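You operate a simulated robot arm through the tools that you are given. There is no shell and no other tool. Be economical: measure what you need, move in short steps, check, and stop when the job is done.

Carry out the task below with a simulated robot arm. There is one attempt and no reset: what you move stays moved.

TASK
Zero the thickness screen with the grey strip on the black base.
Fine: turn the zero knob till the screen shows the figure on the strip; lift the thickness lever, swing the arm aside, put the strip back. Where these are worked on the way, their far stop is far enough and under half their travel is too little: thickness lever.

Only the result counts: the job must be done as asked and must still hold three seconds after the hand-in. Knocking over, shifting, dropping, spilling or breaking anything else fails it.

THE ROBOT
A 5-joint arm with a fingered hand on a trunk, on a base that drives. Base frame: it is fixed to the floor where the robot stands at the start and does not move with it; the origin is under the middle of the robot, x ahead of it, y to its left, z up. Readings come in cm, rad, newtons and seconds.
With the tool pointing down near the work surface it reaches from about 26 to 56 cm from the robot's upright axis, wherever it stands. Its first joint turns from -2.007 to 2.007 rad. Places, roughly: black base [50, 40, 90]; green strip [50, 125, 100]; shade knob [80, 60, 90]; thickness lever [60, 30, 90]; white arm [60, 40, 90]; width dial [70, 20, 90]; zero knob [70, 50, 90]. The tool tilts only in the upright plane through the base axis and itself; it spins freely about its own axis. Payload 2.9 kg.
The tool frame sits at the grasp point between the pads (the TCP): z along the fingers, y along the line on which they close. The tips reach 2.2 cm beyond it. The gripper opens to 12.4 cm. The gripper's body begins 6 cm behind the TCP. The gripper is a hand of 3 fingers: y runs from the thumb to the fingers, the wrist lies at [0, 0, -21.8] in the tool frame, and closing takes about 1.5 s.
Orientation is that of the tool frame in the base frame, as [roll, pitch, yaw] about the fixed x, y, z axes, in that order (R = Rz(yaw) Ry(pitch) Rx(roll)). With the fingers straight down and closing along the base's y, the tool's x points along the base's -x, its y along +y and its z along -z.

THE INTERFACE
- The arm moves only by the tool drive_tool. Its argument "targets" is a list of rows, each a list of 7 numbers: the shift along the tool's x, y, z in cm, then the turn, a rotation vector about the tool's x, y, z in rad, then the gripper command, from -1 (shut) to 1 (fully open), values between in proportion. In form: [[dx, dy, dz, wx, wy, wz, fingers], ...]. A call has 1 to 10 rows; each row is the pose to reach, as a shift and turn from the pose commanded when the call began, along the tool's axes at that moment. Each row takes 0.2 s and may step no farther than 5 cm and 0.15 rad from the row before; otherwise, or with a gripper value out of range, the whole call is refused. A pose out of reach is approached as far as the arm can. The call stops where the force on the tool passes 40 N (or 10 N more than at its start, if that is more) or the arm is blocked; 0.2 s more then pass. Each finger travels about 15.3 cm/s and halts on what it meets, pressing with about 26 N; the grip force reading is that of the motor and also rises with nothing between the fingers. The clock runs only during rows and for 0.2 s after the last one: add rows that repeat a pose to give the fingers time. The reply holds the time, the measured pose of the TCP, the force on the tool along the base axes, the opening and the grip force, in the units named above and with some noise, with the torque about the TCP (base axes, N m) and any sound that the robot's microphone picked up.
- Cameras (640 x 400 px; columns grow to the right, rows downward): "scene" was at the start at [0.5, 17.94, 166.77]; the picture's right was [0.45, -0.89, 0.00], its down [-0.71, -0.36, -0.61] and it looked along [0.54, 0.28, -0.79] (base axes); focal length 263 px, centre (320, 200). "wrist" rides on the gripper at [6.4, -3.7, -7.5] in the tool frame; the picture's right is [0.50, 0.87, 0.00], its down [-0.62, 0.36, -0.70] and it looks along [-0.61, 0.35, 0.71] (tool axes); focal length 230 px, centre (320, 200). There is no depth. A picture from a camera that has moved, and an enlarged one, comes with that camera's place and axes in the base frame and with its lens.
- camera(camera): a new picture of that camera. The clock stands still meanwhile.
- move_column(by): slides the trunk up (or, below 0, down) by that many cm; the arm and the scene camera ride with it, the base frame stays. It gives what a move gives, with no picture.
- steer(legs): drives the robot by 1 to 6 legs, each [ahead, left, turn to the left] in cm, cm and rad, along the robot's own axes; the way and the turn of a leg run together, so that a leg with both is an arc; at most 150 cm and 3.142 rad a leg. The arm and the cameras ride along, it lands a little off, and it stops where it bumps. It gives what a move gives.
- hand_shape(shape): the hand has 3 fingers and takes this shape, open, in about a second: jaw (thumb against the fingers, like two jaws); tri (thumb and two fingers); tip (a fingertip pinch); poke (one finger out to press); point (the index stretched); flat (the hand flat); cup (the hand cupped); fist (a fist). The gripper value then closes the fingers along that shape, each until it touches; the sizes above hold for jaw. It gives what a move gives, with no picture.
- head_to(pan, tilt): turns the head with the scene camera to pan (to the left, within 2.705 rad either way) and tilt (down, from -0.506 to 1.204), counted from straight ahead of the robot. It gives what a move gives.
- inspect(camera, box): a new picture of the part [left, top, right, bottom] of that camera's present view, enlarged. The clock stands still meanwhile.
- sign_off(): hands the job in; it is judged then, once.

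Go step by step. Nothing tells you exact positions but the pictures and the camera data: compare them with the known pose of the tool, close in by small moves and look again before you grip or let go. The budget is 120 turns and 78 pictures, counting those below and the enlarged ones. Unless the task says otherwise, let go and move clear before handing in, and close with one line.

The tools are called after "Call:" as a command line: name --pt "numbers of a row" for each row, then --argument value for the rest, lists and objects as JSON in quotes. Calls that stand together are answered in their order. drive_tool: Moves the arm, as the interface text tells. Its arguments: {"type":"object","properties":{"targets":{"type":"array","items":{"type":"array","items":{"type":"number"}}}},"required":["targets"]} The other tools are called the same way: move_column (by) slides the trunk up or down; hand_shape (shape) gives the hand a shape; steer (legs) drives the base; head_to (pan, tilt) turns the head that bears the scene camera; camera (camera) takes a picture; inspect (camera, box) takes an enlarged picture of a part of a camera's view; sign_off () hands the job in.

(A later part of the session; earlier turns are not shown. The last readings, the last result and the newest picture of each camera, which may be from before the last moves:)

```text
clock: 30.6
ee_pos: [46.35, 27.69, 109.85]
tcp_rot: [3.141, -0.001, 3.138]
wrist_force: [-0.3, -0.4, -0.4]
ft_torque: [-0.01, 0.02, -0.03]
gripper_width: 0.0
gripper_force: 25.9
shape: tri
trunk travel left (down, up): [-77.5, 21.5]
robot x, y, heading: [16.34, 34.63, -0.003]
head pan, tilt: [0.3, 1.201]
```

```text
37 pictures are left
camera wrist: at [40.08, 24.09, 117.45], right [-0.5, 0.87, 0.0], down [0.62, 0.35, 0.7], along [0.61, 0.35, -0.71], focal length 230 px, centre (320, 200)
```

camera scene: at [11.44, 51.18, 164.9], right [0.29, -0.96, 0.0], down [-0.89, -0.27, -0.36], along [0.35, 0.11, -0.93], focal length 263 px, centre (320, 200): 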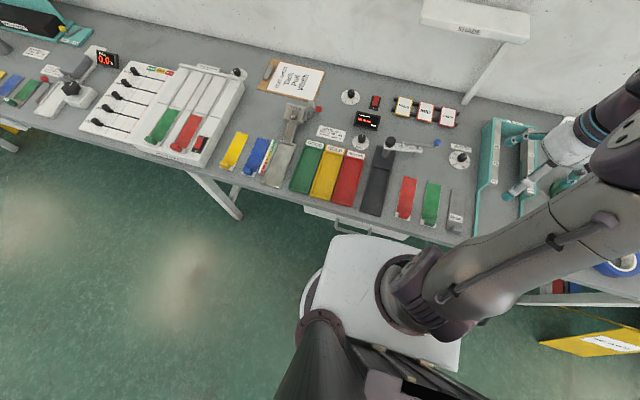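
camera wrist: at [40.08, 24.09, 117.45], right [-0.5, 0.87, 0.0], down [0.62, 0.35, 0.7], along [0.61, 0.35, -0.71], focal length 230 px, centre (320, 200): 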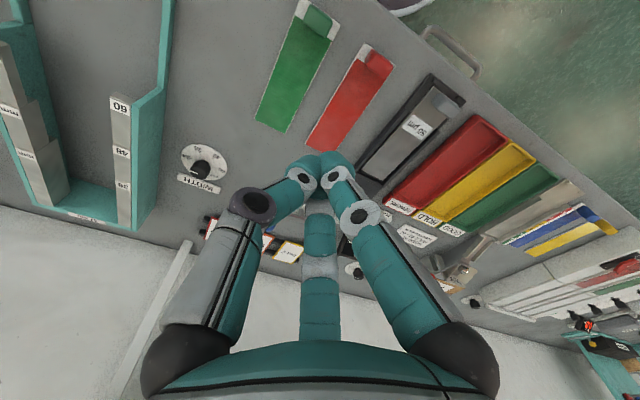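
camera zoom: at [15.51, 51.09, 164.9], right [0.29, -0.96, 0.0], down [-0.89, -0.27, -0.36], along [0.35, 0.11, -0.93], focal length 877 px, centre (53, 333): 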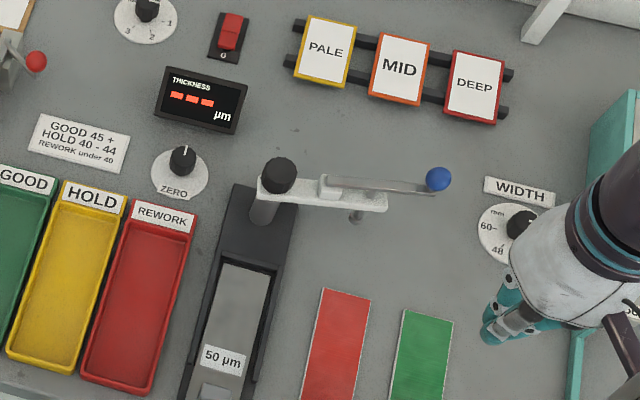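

Call:
drive_tool --pt "-4.5 1.5 0 0 0 0 -1" --pt "-9 3 0 0 0 0 -1" --pt "-13.5 4.5 0 0 0 0 -1" --pt "-18 6 0 0 0 0 -1" --pt "-22.4 7.5 0 0 0 0 -1" --pt "-22.4 7.5 4 0 0 0 -1" --pt "-22.4 7.5 8 0 0 0 -1" --pt "-22.4 7.5 8 0 0 0 -1"

Call:
inspect --camera "scene" --box '[340, 80, 500, 180]'

Call:
camera --camera "wrist"

```text
clock: 32.4
ee_pos: [68.46, 35.07, 101.92]
tcp_rot: [-3.14, 0.001, 3.136]
wrist_force: [-0.2, 0.4, 1.1]
ft_torque: [0.0, 0.02, 0.01]
gripper_width: 0.01
gripper_force: 26.2
shape: tri
trunk travel left (down, up): [-77.5, 21.5]
robot x, y, heading: [16.34, 34.89, -0.001]
head pan, tilt: [0.3, 1.201]
```

```text
4.00 times, centred on (420, 130) of scene
camera zoom: at [15.44, 51.09, 164.9], right [0.29, -0.96, 0.0], down [-0.89, -0.27, -0.36], along [0.35, 0.11, -0.93], focal length 1052 px, centre (-80, 480)
```

zoom: 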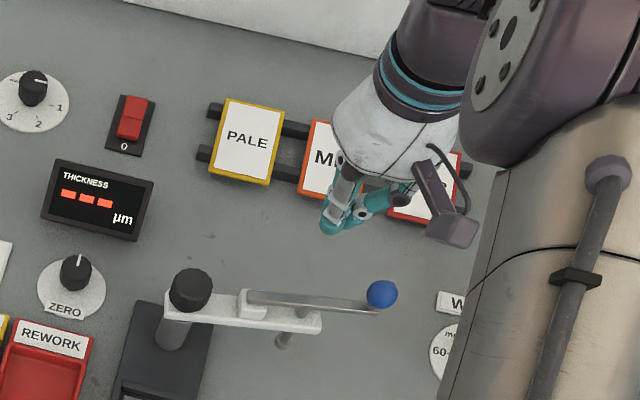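

```text
35 pictures are left
camera wrist: at [62.14, 31.46, 109.47], right [-0.5, 0.87, 0.0], down [0.62, 0.35, 0.7], along [0.61, 0.35, -0.71], focal length 230 px, centre (320, 200)
```

wrist: 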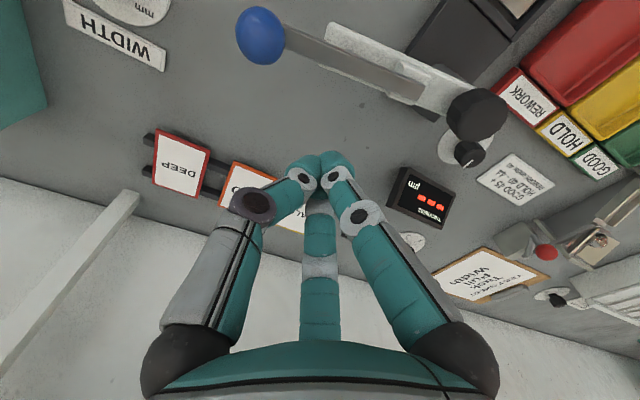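

Fingers are behind the arm's far side. I'll lower beside it and push it along its arc toward the base.

Call:
drive_tool --pt "0 1.3 4 0 0 0 -1" --pt "0 1.3 7.9 0 0 0 -1" --pt "1.3 1.4 7.9 0 0 0 -1" --pt "2.56 1.33 7.9 0 0 0 -1" --pt "3.76 0.93 7.9 0 0 0 -1" --pt "4.96 0.63 7.9 0 0 0 -1" --pt "7.06 0.73 7.9 0 0 0 -1" --pt "7.06 0.73 7.9 0 0 0 -1"

Call:
inspect --camera "scene" --box '[340, 100, 480, 200]'

```text
clock: 34.2
ee_pos: [61.7, 36.03, 93.87]
tcp_rot: [3.14, 0.0, 3.137]
wrist_force: [0.2, 0.3, 0.2]
ft_torque: [0.01, 0.0, -0.02]
gripper_width: 0.0
gripper_force: 25.7
shape: tri
trunk travel left (down, up): [-77.5, 21.5]
robot x, y, heading: [16.49, 34.96, -0.002]
head pan, tilt: [0.3, 1.201]
```

```text
4.00 times, centred on (410, 150) of scene
camera zoom: at [15.54, 51.09, 164.9], right [0.29, -0.96, 0.0], down [-0.89, -0.27, -0.36], along [0.35, 0.11, -0.93], focal length 1052 px, centre (-40, 400)
```

zoom: 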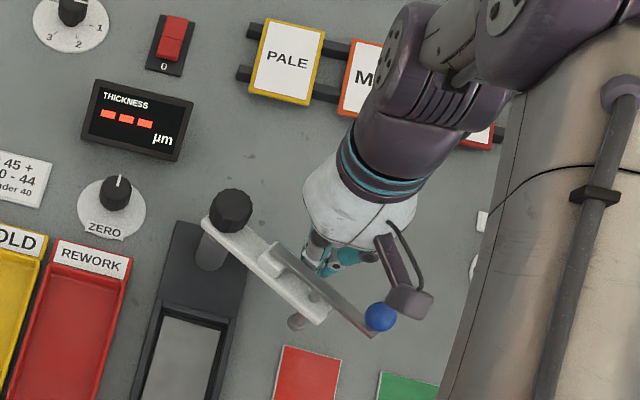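

Call:
drive_tool --pt "0.9 0.2 0 0 0 0 -1" --pt "1.9 0.5 0 0 0 0 -1" --pt "2.8 1.0 0 0 0 0 -1" --pt "3.7 1.6 0 0 0 0 -1" --pt "4.4 2.3 0 0 0 0 -1" --pt "5.1 3.1 0 0 0 0 -1" --pt "5.1 3.1 0 0 0 0 -1"

Call:
inspect --camera "scene" --box '[340, 100, 480, 200]'

```text
clock: 35.8
ee_pos: [56.82, 39.29, 94.09]
tcp_rot: [-3.141, 0.001, 3.138]
wrist_force: [-0.6, 0.9, 0.4]
ft_torque: [0.02, -0.01, 0.01]
gripper_width: 0.01
gripper_force: 25.6
shape: tri
trunk travel left (down, up): [-77.5, 21.5]
robot x, y, heading: [16.17, 34.72, -0.002]
head pan, tilt: [0.3, 1.201]
```

```text
4.00 times, centred on (410, 150) of scene
camera zoom: at [15.5, 51.07, 164.9], right [0.29, -0.96, 0.0], down [-0.89, -0.27, -0.36], along [0.35, 0.11, -0.93], focal length 1052 px, centre (-40, 400)
```

zoom: 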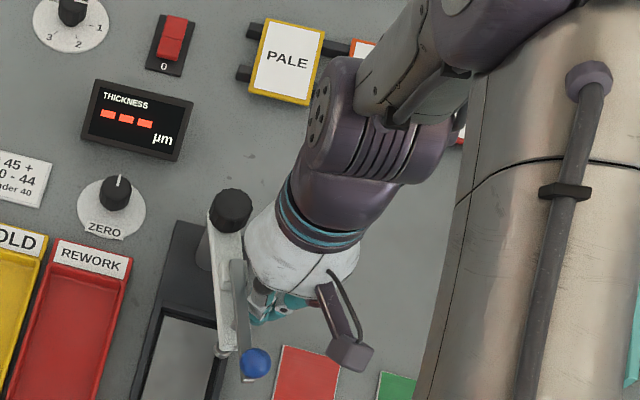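

Call:
drive_tool --pt "0.7 1.1 0 0 0 0 -1" --pt "1.1 1.9 0 0 0 0 -1" --pt "1.2 2.4 0 0 0 0 -1" --pt "1.2 2.4 0 0 0 0 -1"

Call:
inspect --camera "scene" --box '[340, 100, 480, 200]'

```text
clock: 36.8
ee_pos: [55.41, 41.34, 94.16]
tcp_rot: [3.14, 0.0, 3.138]
wrist_force: [-1.7, -8.4, 1.0]
ft_torque: [0.02, 0.0, -0.11]
gripper_width: 0.0
gripper_force: 25.8
shape: tri
trunk travel left (down, up): [-77.5, 21.5]
robot x, y, heading: [16.14, 35.08, -0.003]
head pan, tilt: [0.3, 1.201]
```

```text
4.00 times, centred on (410, 150) of scene
camera zoom: at [15.45, 50.84, 164.93], right [0.29, -0.96, 0.0], down [-0.89, -0.27, -0.36], along [0.35, 0.11, -0.93], focal length 1052 px, centre (-40, 400)
```

zoom: 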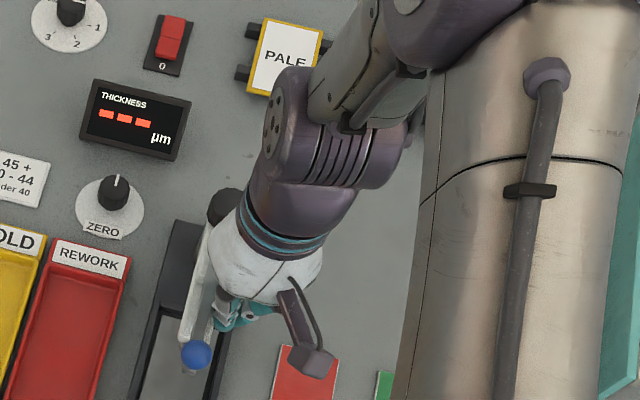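

The arm has reached its stop over the base. I'll back off to see the lever.

Call:
drive_tool --pt "0 -3 0 0 0 0 -1" --pt "0 -7 0 0 0 0 -1" --pt "0 -11 -3 0 0 0 -1" --pt "0 -15 -6 0 0 0 -1" --pt "2 -19 -8 0 0 0 -1"

Call:
inspect --camera "scene" --box '[340, 120, 420, 200]'

Call:
camera --camera "wrist"

```text
clock: 38.0
ee_pos: [53.68, 22.71, 102.08]
tcp_rot: [3.14, 0.0, 3.139]
wrist_force: [0.0, -0.9, 1.0]
ft_torque: [0.02, -0.03, -0.02]
gripper_width: 0.0
gripper_force: 25.8
shape: tri
trunk travel left (down, up): [-77.5, 21.5]
robot x, y, heading: [16.2, 34.92, -0.005]
head pan, tilt: [0.3, 1.201]
```

```text
5.00 times, centred on (380, 160) of scene
camera zoom: at [15.32, 50.96, 164.91], right [0.29, -0.96, 0.0], down [-0.89, -0.27, -0.36], along [0.35, 0.11, -0.93], focal length 1315 px, centre (20, 400)
```

zoom: 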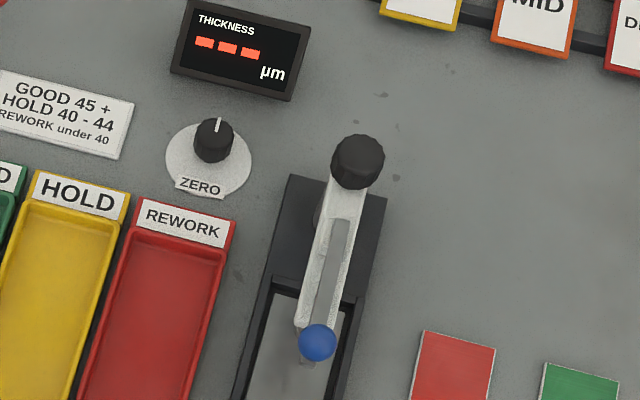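

```text
30 pictures are left
camera wrist: at [47.25, 18.88, 109.62], right [-0.5, 0.87, 0.0], down [0.62, 0.35, 0.7], along [0.61, 0.35, -0.71], focal length 230 px, centre (320, 200)
```

wrist: 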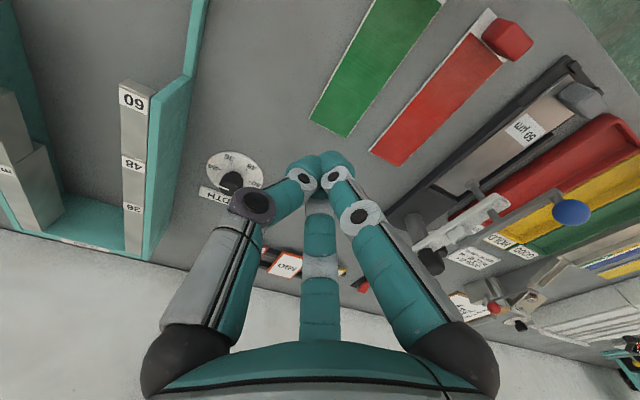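

Ball is near (49.1, 43.7, 96.5). I'll go above it and press the lever down slowly.

Call:
drive_tool --pt "2 4 -2.5 0 0 0 -1" --pt "4.5 8 -2.5 0 0 0 -1" --pt "4.6 12.5 -2.5 0 0 0 -1" --pt "4.6 17 -2.5 0 0 0 -1" --pt "4.6 21 -2.5 0 0 0 -1" --pt "4.6 21 1 0 0 0 -1" --pt "4.6 21 2.5 0 0 0 -1" --pt "4.6 21 4 0 0 0 -1" --pt "4.6 21 5 0 0 0 -1" --pt "4.6 21 5 0 0 0 -1"

Call:
inspect --camera "scene" --box '[340, 120, 420, 200]'

```text
refused: row 1 steps farther than a row can; nothing moved
```

```text
5.00 times, centred on (380, 160) of scene
camera zoom: at [15.32, 50.96, 164.91], right [0.29, -0.96, 0.0], down [-0.89, -0.27, -0.36], along [0.35, 0.11, -0.93], focal length 1315 px, centre (20, 400)
```

zoom: 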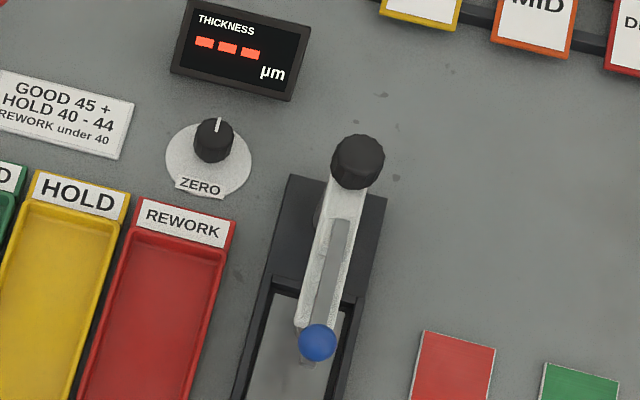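

The first row was too long, so I'll shorten the steps.

Call:
drive_tool --pt "1.5 3 -2.5 0 0 0 -1" --pt "3 7.5 -2.5 0 0 0 -1" --pt "4.6 12 -2.5 0 0 0 -1" --pt "4.6 16.5 -2.5 0 0 0 -1" --pt "4.6 21 -2.5 0 0 0 -1" --pt "4.6 21 1 0 0 0 -1" --pt "4.6 21 2.5 0 0 0 -1" --pt "4.6 21 4 0 0 0 -1" --pt "4.6 21 5 0 0 0 -1" --pt "4.6 21 5 0 0 0 -1"

Call:
inspect --camera "scene" --box '[340, 120, 420, 200]'

```text
clock: 39.9
ee_pos: [49.04, 43.41, 98.0]
tcp_rot: [3.139, 0.011, 3.138]
wrist_force: [-0.1, 1.5, 33.8]
ft_torque: [0.14, -0.14, -0.03]
gripper_width: 0.01
gripper_force: 26.2
shape: tri
trunk travel left (down, up): [-77.5, 21.5]
robot x, y, heading: [16.15, 34.98, -0.007]
head pan, tilt: [0.3, 1.201]
stopped in row 9: the force on the tool passed its limit at 54 N (the readings are from after the stop); the commanded pose is now the measured one
```

```text
5.00 times, centred on (380, 160) of scene
camera zoom: at [15.08, 50.98, 164.97], right [0.29, -0.96, 0.0], down [-0.89, -0.27, -0.36], along [0.35, 0.11, -0.93], focal length 1315 px, centre (20, 400)
```

zoom: 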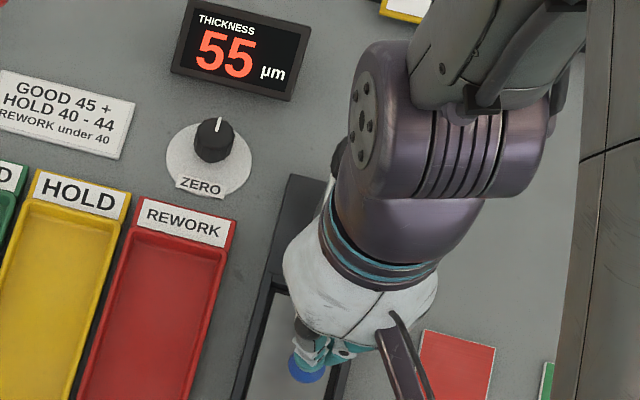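

The screen now reads 55. I'll back off and see whether the lever stays down, then go to the zero knob.

Call:
drive_tool --pt "0 0 -2 0 0 0 -1" --pt "0 0 -6 0 0 0 -1" --pt "0 0 -10 0 0 0 -1" --pt "0 0 -14 0 0 0 -1" --pt "0 5 -14 0 0 0 -1" --pt "0 9.5 -14 0 0 0 -1"

Call:
camera --camera "wrist"

Call:
inspect --camera "scene" --box '[340, 110, 420, 190]'

```text
clock: 41.3
ee_pos: [48.85, 52.76, 111.35]
tcp_rot: [3.14, 0.005, 3.138]
wrist_force: [-0.4, 0.4, -0.6]
ft_torque: [0.0, 0.04, -0.01]
gripper_width: 0.01
gripper_force: 26.2
shape: tri
trunk travel left (down, up): [-77.5, 21.5]
robot x, y, heading: [16.33, 34.44, -0.005]
head pan, tilt: [0.3, 1.201]
```

```text
27 pictures are left
camera wrist: at [42.49, 49.04, 118.98], right [-0.5, 0.87, 0.0], down [0.62, 0.35, 0.7], along [0.61, 0.35, -0.71], focal length 230 px, centre (320, 200)
```

wrist: 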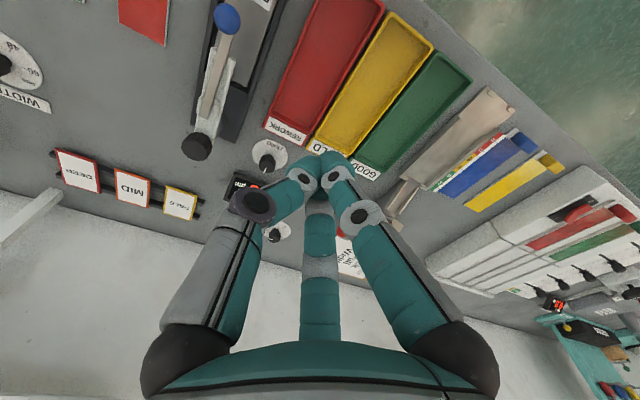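

```text
5.00 times, centred on (380, 150) of scene
camera zoom: at [15.51, 51.25, 164.89], right [0.29, -0.96, 0.0], down [-0.89, -0.27, -0.36], along [0.35, 0.1, -0.93], focal length 1315 px, centre (20, 450)
```

zoom: 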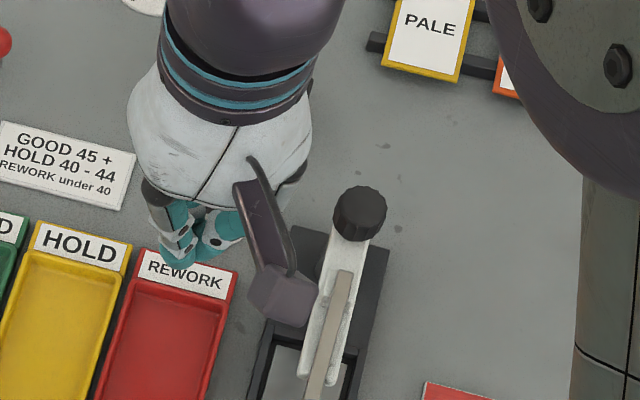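

Call:
drive_tool --pt "-3 0 0 0 0 0.15 -0.5" --pt "-6 0 0 0 0 0.3 0" --pt "-9 0 0 0 0 0.45 0" --pt "-12 0 0 0 0 0.6 0" --pt "-15 0 0 0 0 0.75 0" --pt "-16.75 -0.1 2 0 0 0.9 0" --pt "-16.75 -0.1 6 0 0 1.05 0" --pt "-16.75 -0.1 11 0 0 1.05 0" --pt "-16.75 -0.1 15 0 0 1.05 0" --pt "-16.75 -0.1 15 0 0 1.05 0"

Call:
camera --camera "wrist"

Call:
inspect --camera "scene" --box '[320, 100, 420, 190]'

```text
clock: 43.5
ee_pos: [66.1, 52.99, 96.45]
tcp_rot: [3.135, -0.001, 2.087]
wrist_force: [0.8, -0.1, 1.3]
ft_torque: [-0.02, 0.02, -0.02]
gripper_width: 6.16
gripper_force: 0.1
shape: tri
trunk travel left (down, up): [-77.5, 21.5]
robot x, y, heading: [15.95, 34.99, -0.001]
head pan, tilt: [0.3, 1.201]
```

```text
25 pictures are left
camera wrist: at [59.67, 56.75, 104.02], right [0.51, 0.86, 0.0], down [0.61, -0.36, 0.7], along [0.61, -0.35, -0.71], focal length 230 px, centre (320, 200)
```

wrist: 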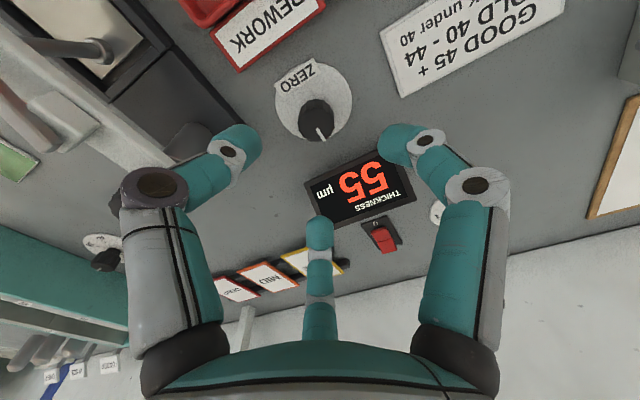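

```text
4.44 times, centred on (370, 145) of scene
camera zoom: at [15.44, 51.09, 164.9], right [0.29, -0.96, 0.0], down [-0.89, -0.27, -0.36], along [0.35, 0.11, -0.93], focal length 1169 px, centre (98, 444)
```

zoom: 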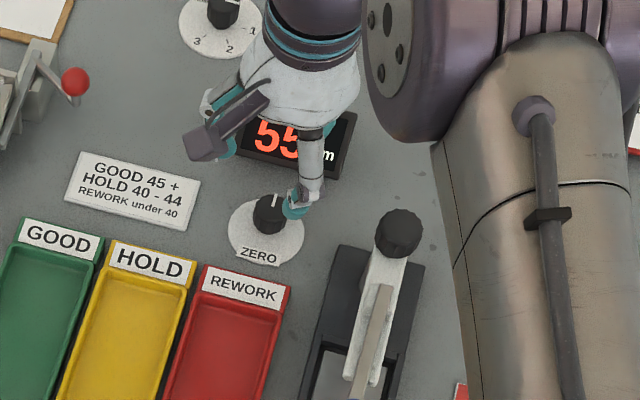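

Reading 55 holds with the lever down, and the knob is near (65.75, 52.9). I'll lower over it and close the fingers.

Call:
drive_tool --pt "0.09 -0.35 0 0 0 0 0" --pt "0.09 -0.35 3 0 0 0 0" --pt "0.09 -0.35 6 0 0 0 0" --pt "0.09 -0.35 8 0 0 0 0" --pt "0.09 -0.35 8 0 0 0 0"

Call:
camera --camera "wrist"

```text
clock: 44.7
ee_pos: [65.69, 52.82, 88.84]
tcp_rot: [3.137, 0.0, 2.086]
wrist_force: [-0.6, -0.8, -0.2]
ft_torque: [0.01, 0.03, -0.01]
gripper_width: 6.16
gripper_force: 0.1
shape: tri
trunk travel left (down, up): [-77.5, 21.5]
robot x, y, heading: [16.25, 35.05, -0.004]
head pan, tilt: [0.3, 1.201]
```

```text
23 pictures are left
camera wrist: at [59.29, 56.56, 96.27], right [0.51, 0.86, 0.0], down [0.61, -0.36, 0.7], along [0.61, -0.35, -0.71], focal length 230 px, centre (320, 200)
```

wrist: 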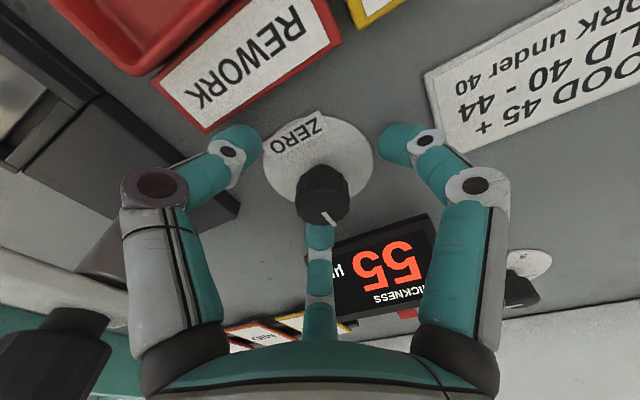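

Call:
drive_tool --pt "0 0 0.2 0 0 0 -0.3" --pt "0 0 0.2 0 0 0 -0.6" --pt "0 0 0.2 0 0 0 -1" --pt "0 0 0.2 0 0 0 -1" --pt "0 0 0.2 0 0 0 -1" --pt "0 0 0.2 0 0 0.1 -1" --pt "0 0 0.2 0 0 0.2 -1" --pt "0 0 0.2 0 0 0.2 -1"

Call:
camera --camera "wrist"

```text
clock: 46.5
ee_pos: [65.82, 52.83, 88.64]
tcp_rot: [3.136, 0.0, 1.887]
wrist_force: [-0.4, 5.3, -7.2]
ft_torque: [0.1, 0.0, 0.07]
gripper_width: 1.7
gripper_force: 25.8
shape: tri
trunk travel left (down, up): [-77.5, 21.5]
robot x, y, heading: [16.16, 34.88, -0.002]
head pan, tilt: [0.3, 1.201]
```

```text
22 pictures are left
camera wrist: at [60.22, 57.8, 96.06], right [0.67, 0.74, 0.0], down [0.53, -0.48, 0.7], along [0.53, -0.47, -0.71], focal length 230 px, centre (320, 200)
```

wrist: 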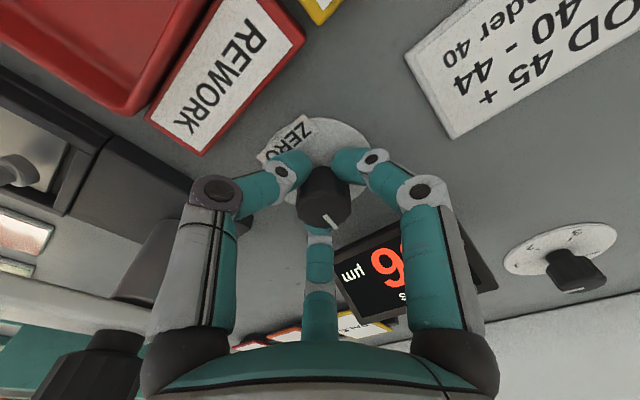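

Call:
inspect --camera "scene" --box '[330, 90, 410, 150]'

Call:
inspect --camera "wrist" --box '[270, 120, 450, 300]'

```text
6.67 times, centred on (370, 120) of scene
camera zoom: at [15.59, 51.31, 164.88], right [0.29, -0.96, 0.0], down [-0.89, -0.27, -0.36], along [0.35, 0.1, -0.93], focal length 1754 px, centre (-13, 733)
```

zoom: 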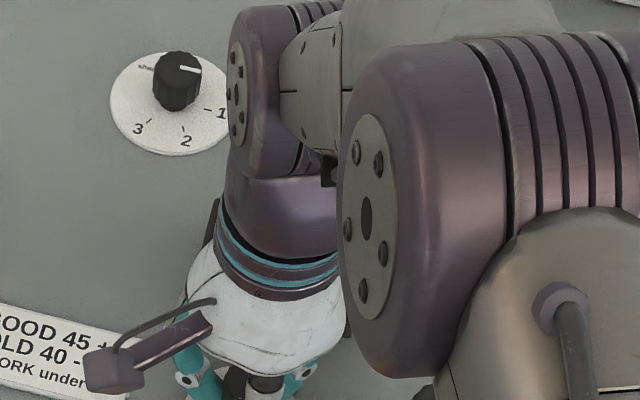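

```text
2.22 times, centred on (360, 210) of wrist
camera zoom: at [60.22, 57.8, 96.06], right [0.67, 0.74, 0.0], down [0.53, -0.48, 0.7], along [0.53, -0.47, -0.71], focal length 511 px, centre (231, 178)
```

zoom: 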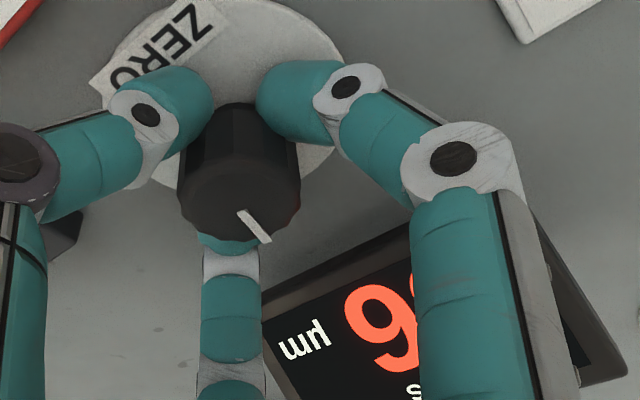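

Turning clockwise raised it (56), so I'll turn counterclockwise, about 0.6 rad past the start, and read.

Call:
drive_tool --pt "0 0 0 0 0 -0.12 -1" --pt "0 0 0 0 0 -0.24 -1" --pt "0 0 0 0 0 -0.36 -1" --pt "0 0 0 0 0 -0.48 -1" --pt "0 0 0 0 0 -0.6 -1" --pt "0 0 0 0 0 -0.7 -1" --pt "0 0 0 0 0 -0.8 -1" --pt "0 0 0 0 0 -0.8 -1"

Call:
inspect --camera "wrist" --box '[240, 140, 480, 340]'

```text
clock: 48.3
ee_pos: [65.62, 52.54, 88.63]
tcp_rot: [3.139, 0.001, 2.69]
wrist_force: [-2.3, -9.9, -14.7]
ft_torque: [-0.14, 0.03, -0.04]
gripper_width: 1.67
gripper_force: 26.0
shape: tri
trunk travel left (down, up): [-77.5, 21.5]
robot x, y, heading: [16.48, 35.1, -0.01]
head pan, tilt: [0.3, 1.201]
```

```text
2.00 times, centred on (360, 240) of wrist
camera zoom: at [58.33, 52.01, 96.12], right [-0.07, 1.0, 0.0], down [0.71, 0.05, 0.7], along [0.7, 0.05, -0.71], focal length 460 px, centre (240, 120)
```

zoom: 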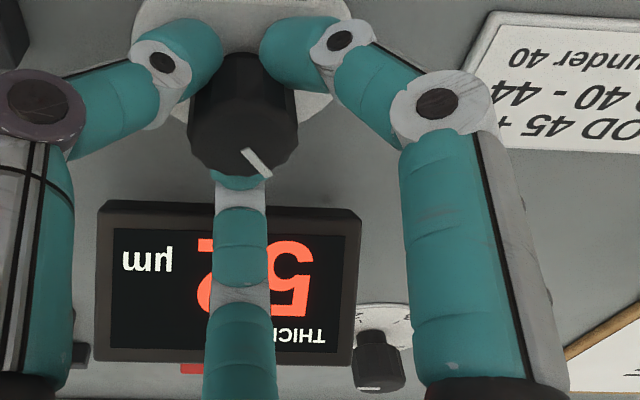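

Call:
drive_tool --pt "0 0 0 0 0 -0.12 -1" --pt "0 0 0 0 0 -0.24 -1" --pt "0 0 0 0 0 -0.34 -1" --pt "0 0 0 0 0 -0.4 -1" --pt "0 0 0 0 0 -0.4 -1"

Call:
inspect --camera "wrist" --box '[200, 140, 440, 340]'

```text
clock: 49.5
ee_pos: [65.79, 52.33, 88.61]
tcp_rot: [3.137, 0.004, 3.088]
wrist_force: [-1.0, -21.7, -11.0]
ft_torque: [-0.4, 0.01, -0.1]
gripper_width: 1.64
gripper_force: 26.1
shape: tri
trunk travel left (down, up): [-77.5, 21.5]
robot x, y, heading: [16.45, 35.27, 0.001]
head pan, tilt: [0.3, 1.201]
```

```text
2.00 times, centred on (320, 240) of wrist
camera zoom: at [59.18, 49.05, 96.09], right [-0.45, 0.89, 0.0], down [0.63, 0.32, 0.71], along [0.63, 0.32, -0.71], focal length 460 px, centre (320, 120)
```

zoom: 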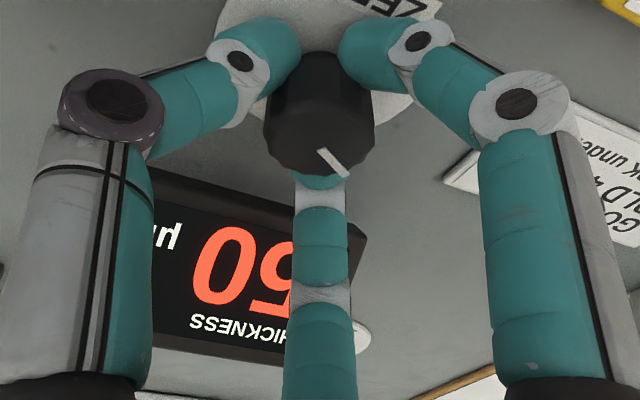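

The screen reads 50. I'll release gently, rise, and read again.

Call:
drive_tool --pt "0 0 0 0 0 0 -0.6" --pt "0 0 0 0 0 0 -0.2" --pt "0 0 0 0 0 0 0" --pt "0 0 -2 0 0 0 0" --pt "0 0 -6 0 0 0 0" --pt "0 0 -10 0 0 0 0" --pt "0 0 -14 0 0 0 -0.5" --pt "0 0 -14 0 0 0 -1" --pt "4.5 0 -14 0 0 0 -1" --pt "9 0 -14 0 0 0 -1"

Call:
camera --camera "wrist"

```text
clock: 51.7
ee_pos: [56.62, 53.28, 102.36]
tcp_rot: [3.136, 0.007, 3.087]
wrist_force: [0.0, 0.1, 0.2]
ft_torque: [-0.06, -0.01, 0.0]
gripper_width: 0.01
gripper_force: 26.0
shape: tri
trunk travel left (down, up): [-77.5, 21.5]
robot x, y, heading: [16.18, 34.71, -0.004]
head pan, tilt: [0.3, 1.201]
```

```text
17 pictures are left
camera wrist: at [50.0, 49.88, 109.92], right [-0.45, 0.89, 0.0], down [0.63, 0.32, 0.71], along [0.63, 0.32, -0.71], focal length 230 px, centre (320, 200)
```

wrist: 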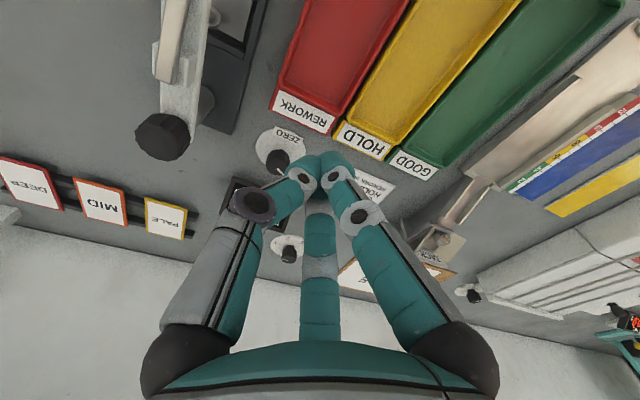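

Call:
drive_tool --pt "0 -4 -2 0 0 -0.05 -1" --pt "1 -8.5 -2 0 0 -0.05 -1" --pt "2 -13 -2 0 0 -0.05 -1" --pt "3 -17.5 -2 0 0 -0.05 -1" --pt "4 -22 -2 0 0 -0.05 -1" --pt "5 -26.5 0 0 0 -0.05 -1" --pt "5 -29 2 0 0 -0.05 -1"

Call:
inspect --camera "scene" --box '[345, 115, 410, 180]'

Call:
camera --camera "wrist"

```text
refused: row 6 steps farther than a row can; nothing moved
```

```text
6.15 times, centred on (378, 148) of scene
camera zoom: at [15.38, 51.13, 164.9], right [0.29, -0.96, 0.0], down [-0.89, -0.27, -0.36], along [0.35, 0.11, -0.93], focal length 1619 px, centre (-34, 523)
```

zoom: 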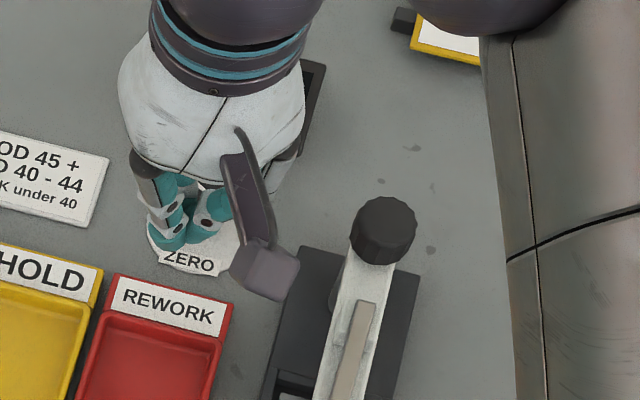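

```text
15 pictures are left
camera wrist: at [50.0, 49.88, 109.92], right [-0.45, 0.89, 0.0], down [0.63, 0.32, 0.71], along [0.63, 0.32, -0.71], focal length 230 px, centre (320, 200)
```

wrist: 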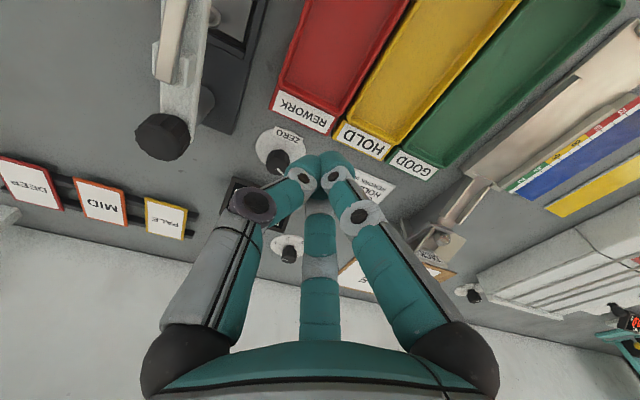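

That call was refused for an over-long step, so I'll resend the move with steps under 5 cm.

Call:
drive_tool --pt "0 -4 -2 0 0 -0.05 -1" --pt "0.8 -8.2 -2 0 0 -0.05 -1" --pt "1.6 -12.4 -2 0 0 -0.05 -1" --pt "2.4 -16.6 -2 0 0 -0.05 -1" --pt "3.2 -20.8 -2 0 0 -0.05 -1" --pt "4 -25 -2 0 0 -0.05 -1" --pt "4 -29 0 0 0 -0.05 -1" --pt "4 -30 2 0 0 -0.05 -1"

```text
clock: 53.5
ee_pos: [51.21, 23.68, 100.67]
tcp_rot: [-3.139, 0.004, 3.137]
wrist_force: [0.0, -1.1, -0.5]
ft_torque: [0.03, 0.01, -0.02]
gripper_width: 0.0
gripper_force: 25.7
shape: tri
trunk travel left (down, up): [-77.5, 21.5]
robot x, y, heading: [16.5, 35.11, -0.006]
head pan, tilt: [0.3, 1.201]
```

Call:
inspect --camera "scene" --box '[345, 115, 425, 195]'

Call:
inspect --camera "wrist" --box '[440, 120, 640, 280]'

```text
5.00 times, centred on (385, 155) of scene
camera zoom: at [15.52, 51.09, 164.9], right [0.29, -0.96, 0.0], down [-0.89, -0.27, -0.36], along [0.35, 0.11, -0.93], focal length 1315 px, centre (-5, 425)
```

zoom: 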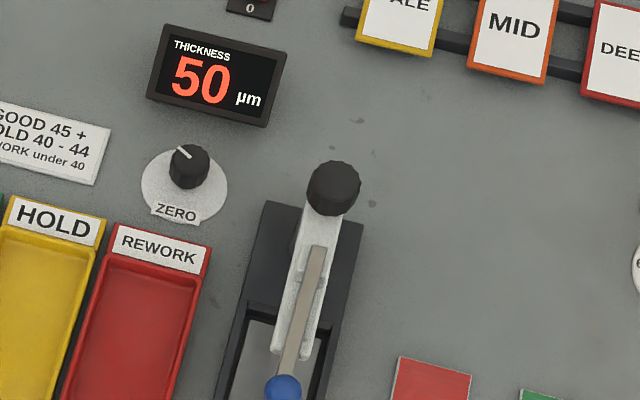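

```text
2.50 times, centred on (540, 200) of wrist
camera zoom: at [44.71, 20.01, 108.16], right [-0.5, 0.87, 0.0], down [0.62, 0.36, 0.7], along [0.61, 0.35, -0.71], focal length 575 px, centre (-230, 200)
```

zoom: 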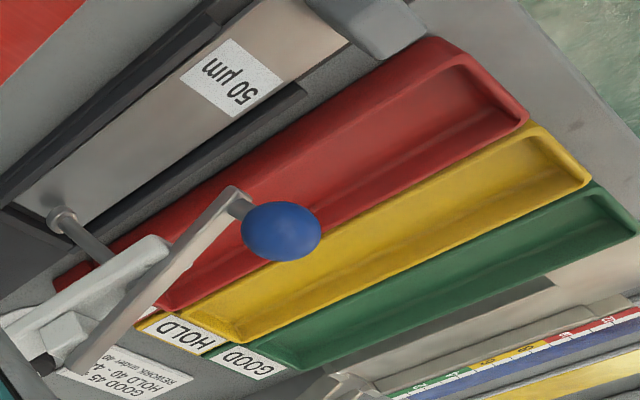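

Screen holds 50. The ball is now at about (48.85, 43.9, 94.2). I'll straddle it from above with the lever bar in a gap between the fingers, grip it and lift.

Call:
drive_tool --pt "0 4 -2 0 0 -0.13 -0.3" --pt "1 8.2 -2 0 0 -0.26 0" --pt "2 12.4 -2 0 0 -0.39 0" --pt "2.36 16.6 -2 0 0 -0.524 0" --pt "2.36 20.2 -2 0 0 -0.524 0" --pt "2.36 20.2 1 0 0 -0.524 0" --pt "2.36 20.2 3 0 0 -0.524 0" --pt "2.36 20.2 3 0 0 -0.524 0"

Call:
inspect --camera "wrist" --box '[200, 80, 440, 280]'

```text
clock: 55.3
ee_pos: [48.91, 43.76, 97.44]
tcp_rot: [-3.14, 0.006, -2.622]
wrist_force: [-0.7, 0.1, 0.0]
ft_torque: [-0.01, 0.02, 0.0]
gripper_width: 6.17
gripper_force: 0.1
shape: tri
trunk travel left (down, up): [-77.5, 21.5]
robot x, y, heading: [16.13, 34.65, -0.001]
head pan, tilt: [0.3, 1.201]
```

```text
2.00 times, centred on (320, 180) of wrist
camera zoom: at [45.2, 37.32, 104.82], right [-0.86, 0.5, 0.0], down [0.35, 0.61, 0.7], along [0.36, 0.61, -0.71], focal length 460 px, centre (320, 240)
```

zoom: 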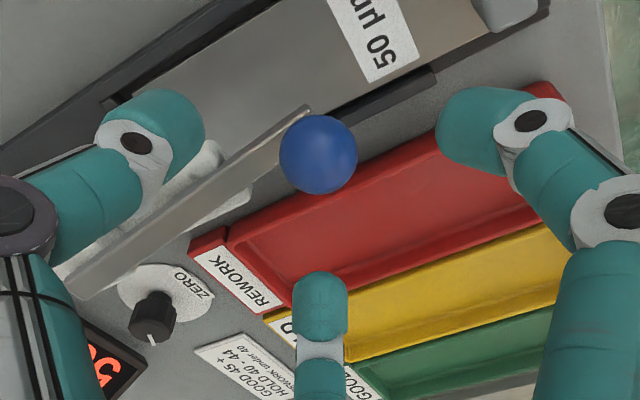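

Call:
drive_tool --pt "0 0 1.3 0 0 0 0" --pt "0 0 2.4 0 0 0 0" --pt "0 0 2.4 0 0 0 -0.4" --pt "0 0 2.4 0 0 0 -0.8" --pt "0 0 2.4 0 0 0 -1" --pt "0 0 2.4 0 0 0 -1" --pt "0 0 2.4 0 0 0 -1"

Call:
inspect --camera "wrist" --box '[200, 80, 440, 280]'

```text
clock: 56.9
ee_pos: [48.88, 43.7, 95.01]
tcp_rot: [-3.138, 0.007, -2.621]
wrist_force: [-1.2, -0.3, 1.1]
ft_torque: [-0.01, -0.06, 0.01]
gripper_width: 1.55
gripper_force: 26.4
shape: tri
trunk travel left (down, up): [-77.5, 21.5]
robot x, y, heading: [16.29, 34.63, -0.004]
head pan, tilt: [0.3, 1.201]
```

```text
2.00 times, centred on (320, 180) of wrist
camera zoom: at [45.17, 37.26, 102.53], right [-0.86, 0.5, 0.0], down [0.35, 0.61, 0.7], along [0.36, 0.61, -0.71], focal length 460 px, centre (320, 240)
```

zoom: 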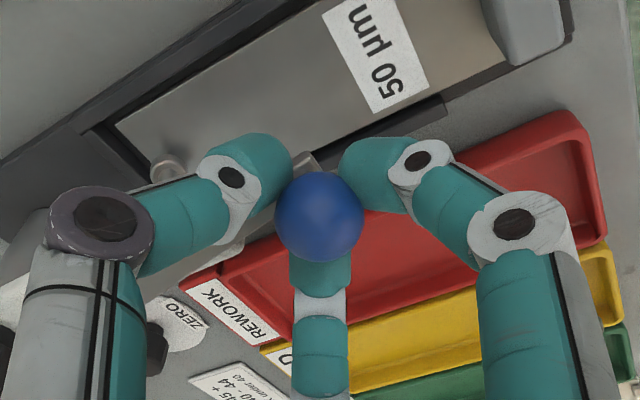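

Ball is gripped below its equator. Lifting now.

Call:
drive_tool --pt "0 0 -0.6 0 0 0 -1" --pt "0 0 -1.2 0 0 0 -1" --pt "0 0 -1.8 0 0 0 -1" --pt "0 0 -2.3 0 0 0 -1" --pt "0 0 -2.6 0 0 0 -1" --pt "0 0 -2.6 0 0 0 -1"

Call:
inspect --camera "wrist" --box '[180, 80, 440, 290]'

```text
clock: 58.3
ee_pos: [48.87, 43.61, 97.65]
tcp_rot: [-3.139, 0.005, -2.621]
wrist_force: [-0.1, -0.5, -5.1]
ft_torque: [-0.04, 0.18, 0.01]
gripper_width: 1.61
gripper_force: 26.4
shape: tri
trunk travel left (down, up): [-77.5, 21.5]
robot x, y, heading: [15.98, 34.93, -0.005]
head pan, tilt: [0.3, 1.201]
```

```text
1.90 times, centred on (310, 185) of wrist
camera zoom: at [45.11, 37.26, 105.18], right [-0.86, 0.5, 0.0], down [0.35, 0.61, 0.7], along [0.36, 0.61, -0.71], focal length 438 px, centre (339, 229)
```

zoom: 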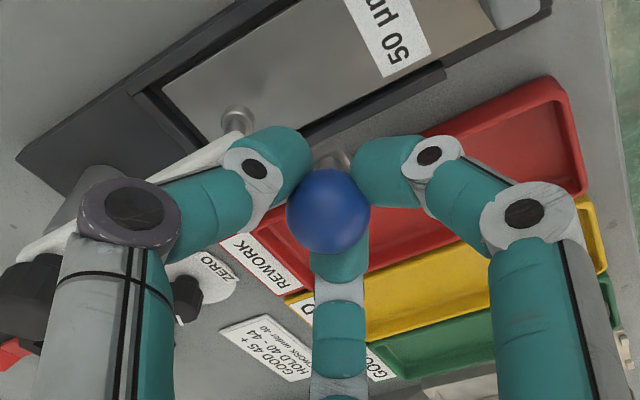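

Call:
drive_tool --pt "0 0 -0.3 0 0 0 -1" --pt "0 0 -0.3 0 0 0 -1"

```text
clock: 58.9
ee_pos: [48.84, 43.7, 97.91]
tcp_rot: [-3.141, 0.003, -2.621]
wrist_force: [-1.8, -2.4, -23.2]
ft_torque: [-0.05, 0.19, -0.01]
gripper_width: 1.53
gripper_force: 26.2
shape: tri
trunk travel left (down, up): [-77.5, 21.5]
robot x, y, heading: [16.14, 34.74, -0.001]
head pan, tilt: [0.3, 1.201]
```

The lever is at its upper stop. I'll release, rise, and turn the hand back square.

Call:
drive_tool --pt "0 0 0.2 0 0 0 -0.5" --pt "0 0 0.2 0 0 0 0" --pt "0 0 0.2 0 0 0 0" --pt "0 0 -3 0 0 0 0" --pt "0 0 -7 0 0 0.13 0" --pt "0 0 -11 0 0 0.26 0" --pt "0 0 -11 0 0 0.4 -0.5" --pt "0 0 -11 0 0 0.524 -1" --pt "0 0 -11 0 0 0.524 -1"

```text
clock: 60.9
ee_pos: [48.7, 43.43, 108.96]
tcp_rot: [3.141, 0.004, 3.137]
wrist_force: [0.1, 0.1, -0.6]
ft_torque: [0.0, 0.0, 0.01]
gripper_width: 0.02
gripper_force: 26.5
shape: tri
trunk travel left (down, up): [-77.5, 21.5]
robot x, y, heading: [16.37, 34.62, -0.002]
head pan, tilt: [0.3, 1.201]
```

Now to the +y side of the arm, to push it back aside.

Call:
drive_tool --pt "-3 2.4 0 0 0 0 -1" --pt "-6.3 4.9 1 0 0 0 -1" --pt "-6.3 5.1 5 0 0 0 -1" --pt "-6.3 5.1 9.5 0 0 0 -1" --pt "-6.3 5.1 12.5 0 0 0 -1" --pt "-6.3 5.1 14.9 0 0 0 -1" --pt "-6.3 4 14.9 0 0 0 -1" --pt "-6.3 2.5 14.9 0 0 0 -1" --pt "-6.1 1.3 14.9 0 0 0 -1" --pt "-6 0.2 14.9 0 0 0 -1"

Call:
inspect --camera "scene" --box '[340, 100, 460, 200]'

```text
clock: 63.1
ee_pos: [54.85, 43.89, 94.14]
tcp_rot: [3.139, 0.007, 3.138]
wrist_force: [-0.1, 0.1, 0.6]
ft_torque: [-0.04, 0.01, -0.03]
gripper_width: 0.0
gripper_force: 25.5
shape: tri
trunk travel left (down, up): [-77.5, 21.5]
robot x, y, heading: [16.08, 34.8, -0.004]
head pan, tilt: [0.3, 1.201]
```

```text
4.00 times, centred on (400, 150) of scene
camera zoom: at [15.48, 51.07, 164.91], right [0.29, -0.96, 0.0], down [-0.89, -0.27, -0.36], along [0.35, 0.11, -0.93], focal length 1052 px, centre (0, 400)
```

zoom: 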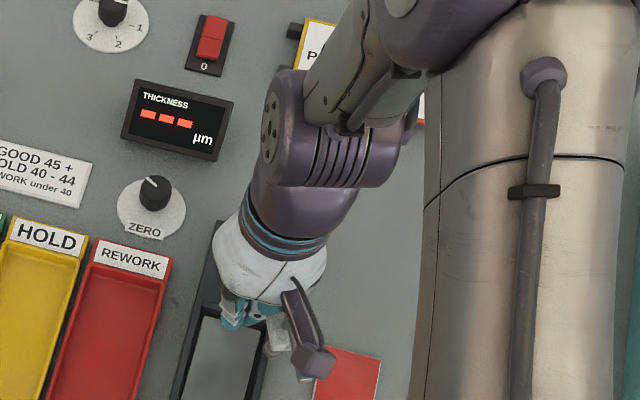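

Call:
drive_tool --pt "-0.05 -1.1 0 0 0 0 -1" --pt "-0.15 -2.15 0 0 0 0 -1" --pt "-0.45 -3.1 0 0 0 0 -1" --pt "-0.85 -4 0 0 0 0 -1" --pt "-1.4 -4.9 0 0 0 0 -1" --pt "-2.1 -5.7 0 0 0 0 -1" --pt "-3.65 -7 0 0 0 0 -1" --pt "-5.0 -7.6 0 0 0 0 -1" --pt "-6.2 -7.95 0 0 0 0 -1" --pt "-6.2 -7.95 0 0 0 0 -1"

Call:
inspect --camera "scene" --box '[340, 100, 460, 200]'

```text
clock: 65.3
ee_pos: [61.02, 36.03, 94.09]
tcp_rot: [3.139, 0.004, 3.137]
wrist_force: [-0.6, -0.1, 0.2]
ft_torque: [-0.02, -0.02, 0.04]
gripper_width: 0.02
gripper_force: 25.8
shape: tri
trunk travel left (down, up): [-77.5, 21.5]
robot x, y, heading: [16.27, 34.89, -0.002]
head pan, tilt: [0.3, 1.201]
```

```text
4.00 times, centred on (400, 150) of scene
camera zoom: at [15.48, 51.11, 164.9], right [0.29, -0.96, 0.0], down [-0.89, -0.27, -0.36], along [0.35, 0.11, -0.93], focal length 1052 px, centre (0, 400)
```

zoom: 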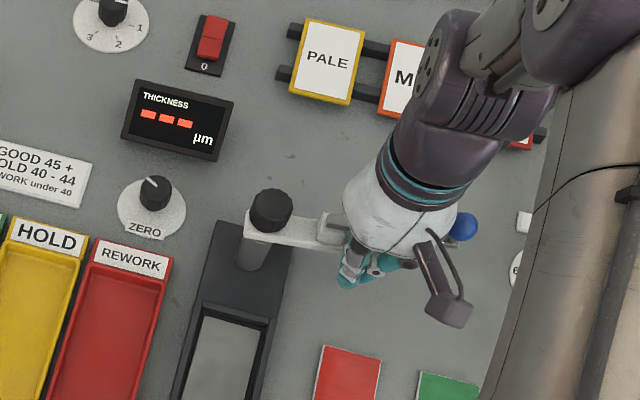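

Call:
drive_tool --pt "-0.6 -0.1 0 0 0 0 -1" --pt "-1.2 -0.2 0 0 0 0 -1" --pt "-1.2 -0.2 0 0 0 0 -1"

```text
clock: 66.1
ee_pos: [61.83, 35.6, 94.39]
tcp_rot: [-3.142, 0.006, 3.139]
wrist_force: [-14.7, 0.0, 1.1]
ft_torque: [0.02, -0.09, 0.12]
gripper_width: 0.0
gripper_force: 25.6
shape: tri
trunk travel left (down, up): [-77.5, 21.5]
robot x, y, heading: [16.73, 35.02, -0.0]
head pan, tilt: [0.3, 1.201]
```

The arm is at its aside stop. I'll back off and go over the strip's tab.

Call:
drive_tool --pt "3 0 0 0 0 0 -1" --pt "5 0 -4 0 0 0 -1" --pt "9 1.5 -6 0 0 0 -0.5" --pt "13 3.5 -6 0 0 0 0" --pt "17 5.5 -6 0 0 0 0" --pt "19.3 7.3 -6 0 0 0 0" --pt "19.3 7.3 -2 0 0 0 0" --pt "19.3 7.3 2 0 0 0 0" --pt "19.3 7.3 2 0 0 0 0"

Call:
inspect --camera "wrist" --box '[200, 60, 440, 260]'

```text
clock: 68.1
ee_pos: [42.81, 43.35, 92.07]
tcp_rot: [3.14, 0.006, 3.138]
wrist_force: [-0.2, -0.1, -0.9]
ft_torque: [-0.03, -0.02, 0.01]
gripper_width: 6.16
gripper_force: 0.1
shape: tri
trunk travel left (down, up): [-77.5, 21.5]
robot x, y, heading: [16.18, 35.04, 0.0]
head pan, tilt: [0.3, 1.201]
```

```text
2.00 times, centred on (320, 160) of wrist
camera zoom: at [36.37, 39.57, 99.69], right [-0.5, 0.87, 0.0], down [0.61, 0.35, 0.71], along [0.61, 0.35, -0.71], focal length 460 px, centre (320, 280)
```

zoom: 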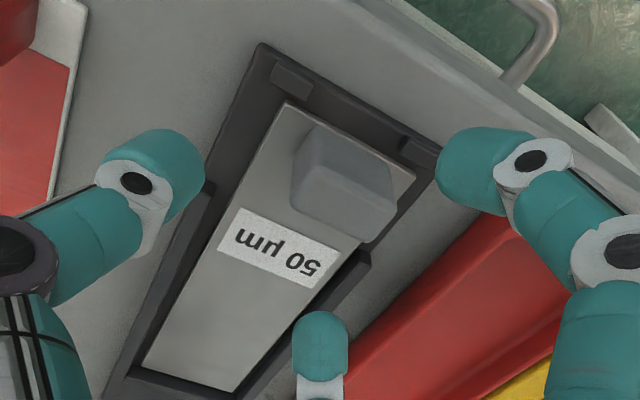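

I'll return to the exact pose where I released it, so the grip is the same as before.

Call:
drive_tool --pt "0.4 -0.6 1.5 0 0 0 0" --pt "0.4 -0.6 3.1 0 0 0 0" --pt "0.4 -0.6 3.1 0 0 0 -0.4" --pt "0.4 -0.6 3.1 0 0 0 -0.7" --pt "0.4 -0.6 3.1 0 0 0 -1" --pt "0.4 -0.6 3.1 0 0 0 -1" --pt "0.4 -0.6 3.1 0 0 0 -1"

```text
clock: 69.7
ee_pos: [42.51, 42.57, 89.25]
tcp_rot: [3.141, 0.005, 3.138]
wrist_force: [-0.5, 0.1, 0.5]
ft_torque: [-0.02, 0.0, -0.05]
gripper_width: 0.52
gripper_force: 26.1
shape: tri
trunk travel left (down, up): [-77.5, 21.5]
robot x, y, heading: [16.22, 34.85, -0.001]
head pan, tilt: [0.3, 1.201]
```

Call:
inspect --camera "wrist" --box '[200, 60, 440, 260]'

```text
2.00 times, centred on (320, 160) of wrist
camera zoom: at [36.16, 38.85, 96.8], right [-0.5, 0.87, 0.0], down [0.61, 0.35, 0.71], along [0.61, 0.35, -0.71], focal length 460 px, centre (320, 280)
```

zoom: 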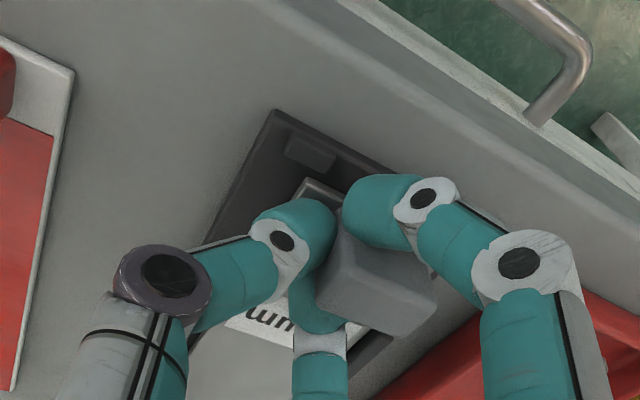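

The tab sits farther left than the grip, so I'll reopen, shift +0.9 cm in y, and close again.

Call:
drive_tool --pt "0 0 0 0 0 0 -0.5" --pt "0 0 0 0 0 0 0" --pt "0 0 0 0 0 0 0" --pt "0 0.9 0 0 0 0 0" --pt "0 0.9 0.3 0 0 0 -0.4" --pt "0 0.9 0.3 0 0 0 -0.7" --pt "0 0.9 0.3 0 0 0 -1" --pt "0 0.9 0.3 0 0 0 -1" --pt "0 0.9 0.3 0 0 0 -1"

```text
clock: 71.7
ee_pos: [42.4, 43.26, 88.91]
tcp_rot: [3.14, 0.006, 3.138]
wrist_force: [-7.0, -11.2, 14.3]
ft_torque: [-0.55, 0.14, -0.23]
gripper_width: 2.21
gripper_force: 25.3
shape: tri
trunk travel left (down, up): [-77.5, 21.5]
robot x, y, heading: [16.38, 34.94, -0.004]
head pan, tilt: [0.3, 1.201]
```

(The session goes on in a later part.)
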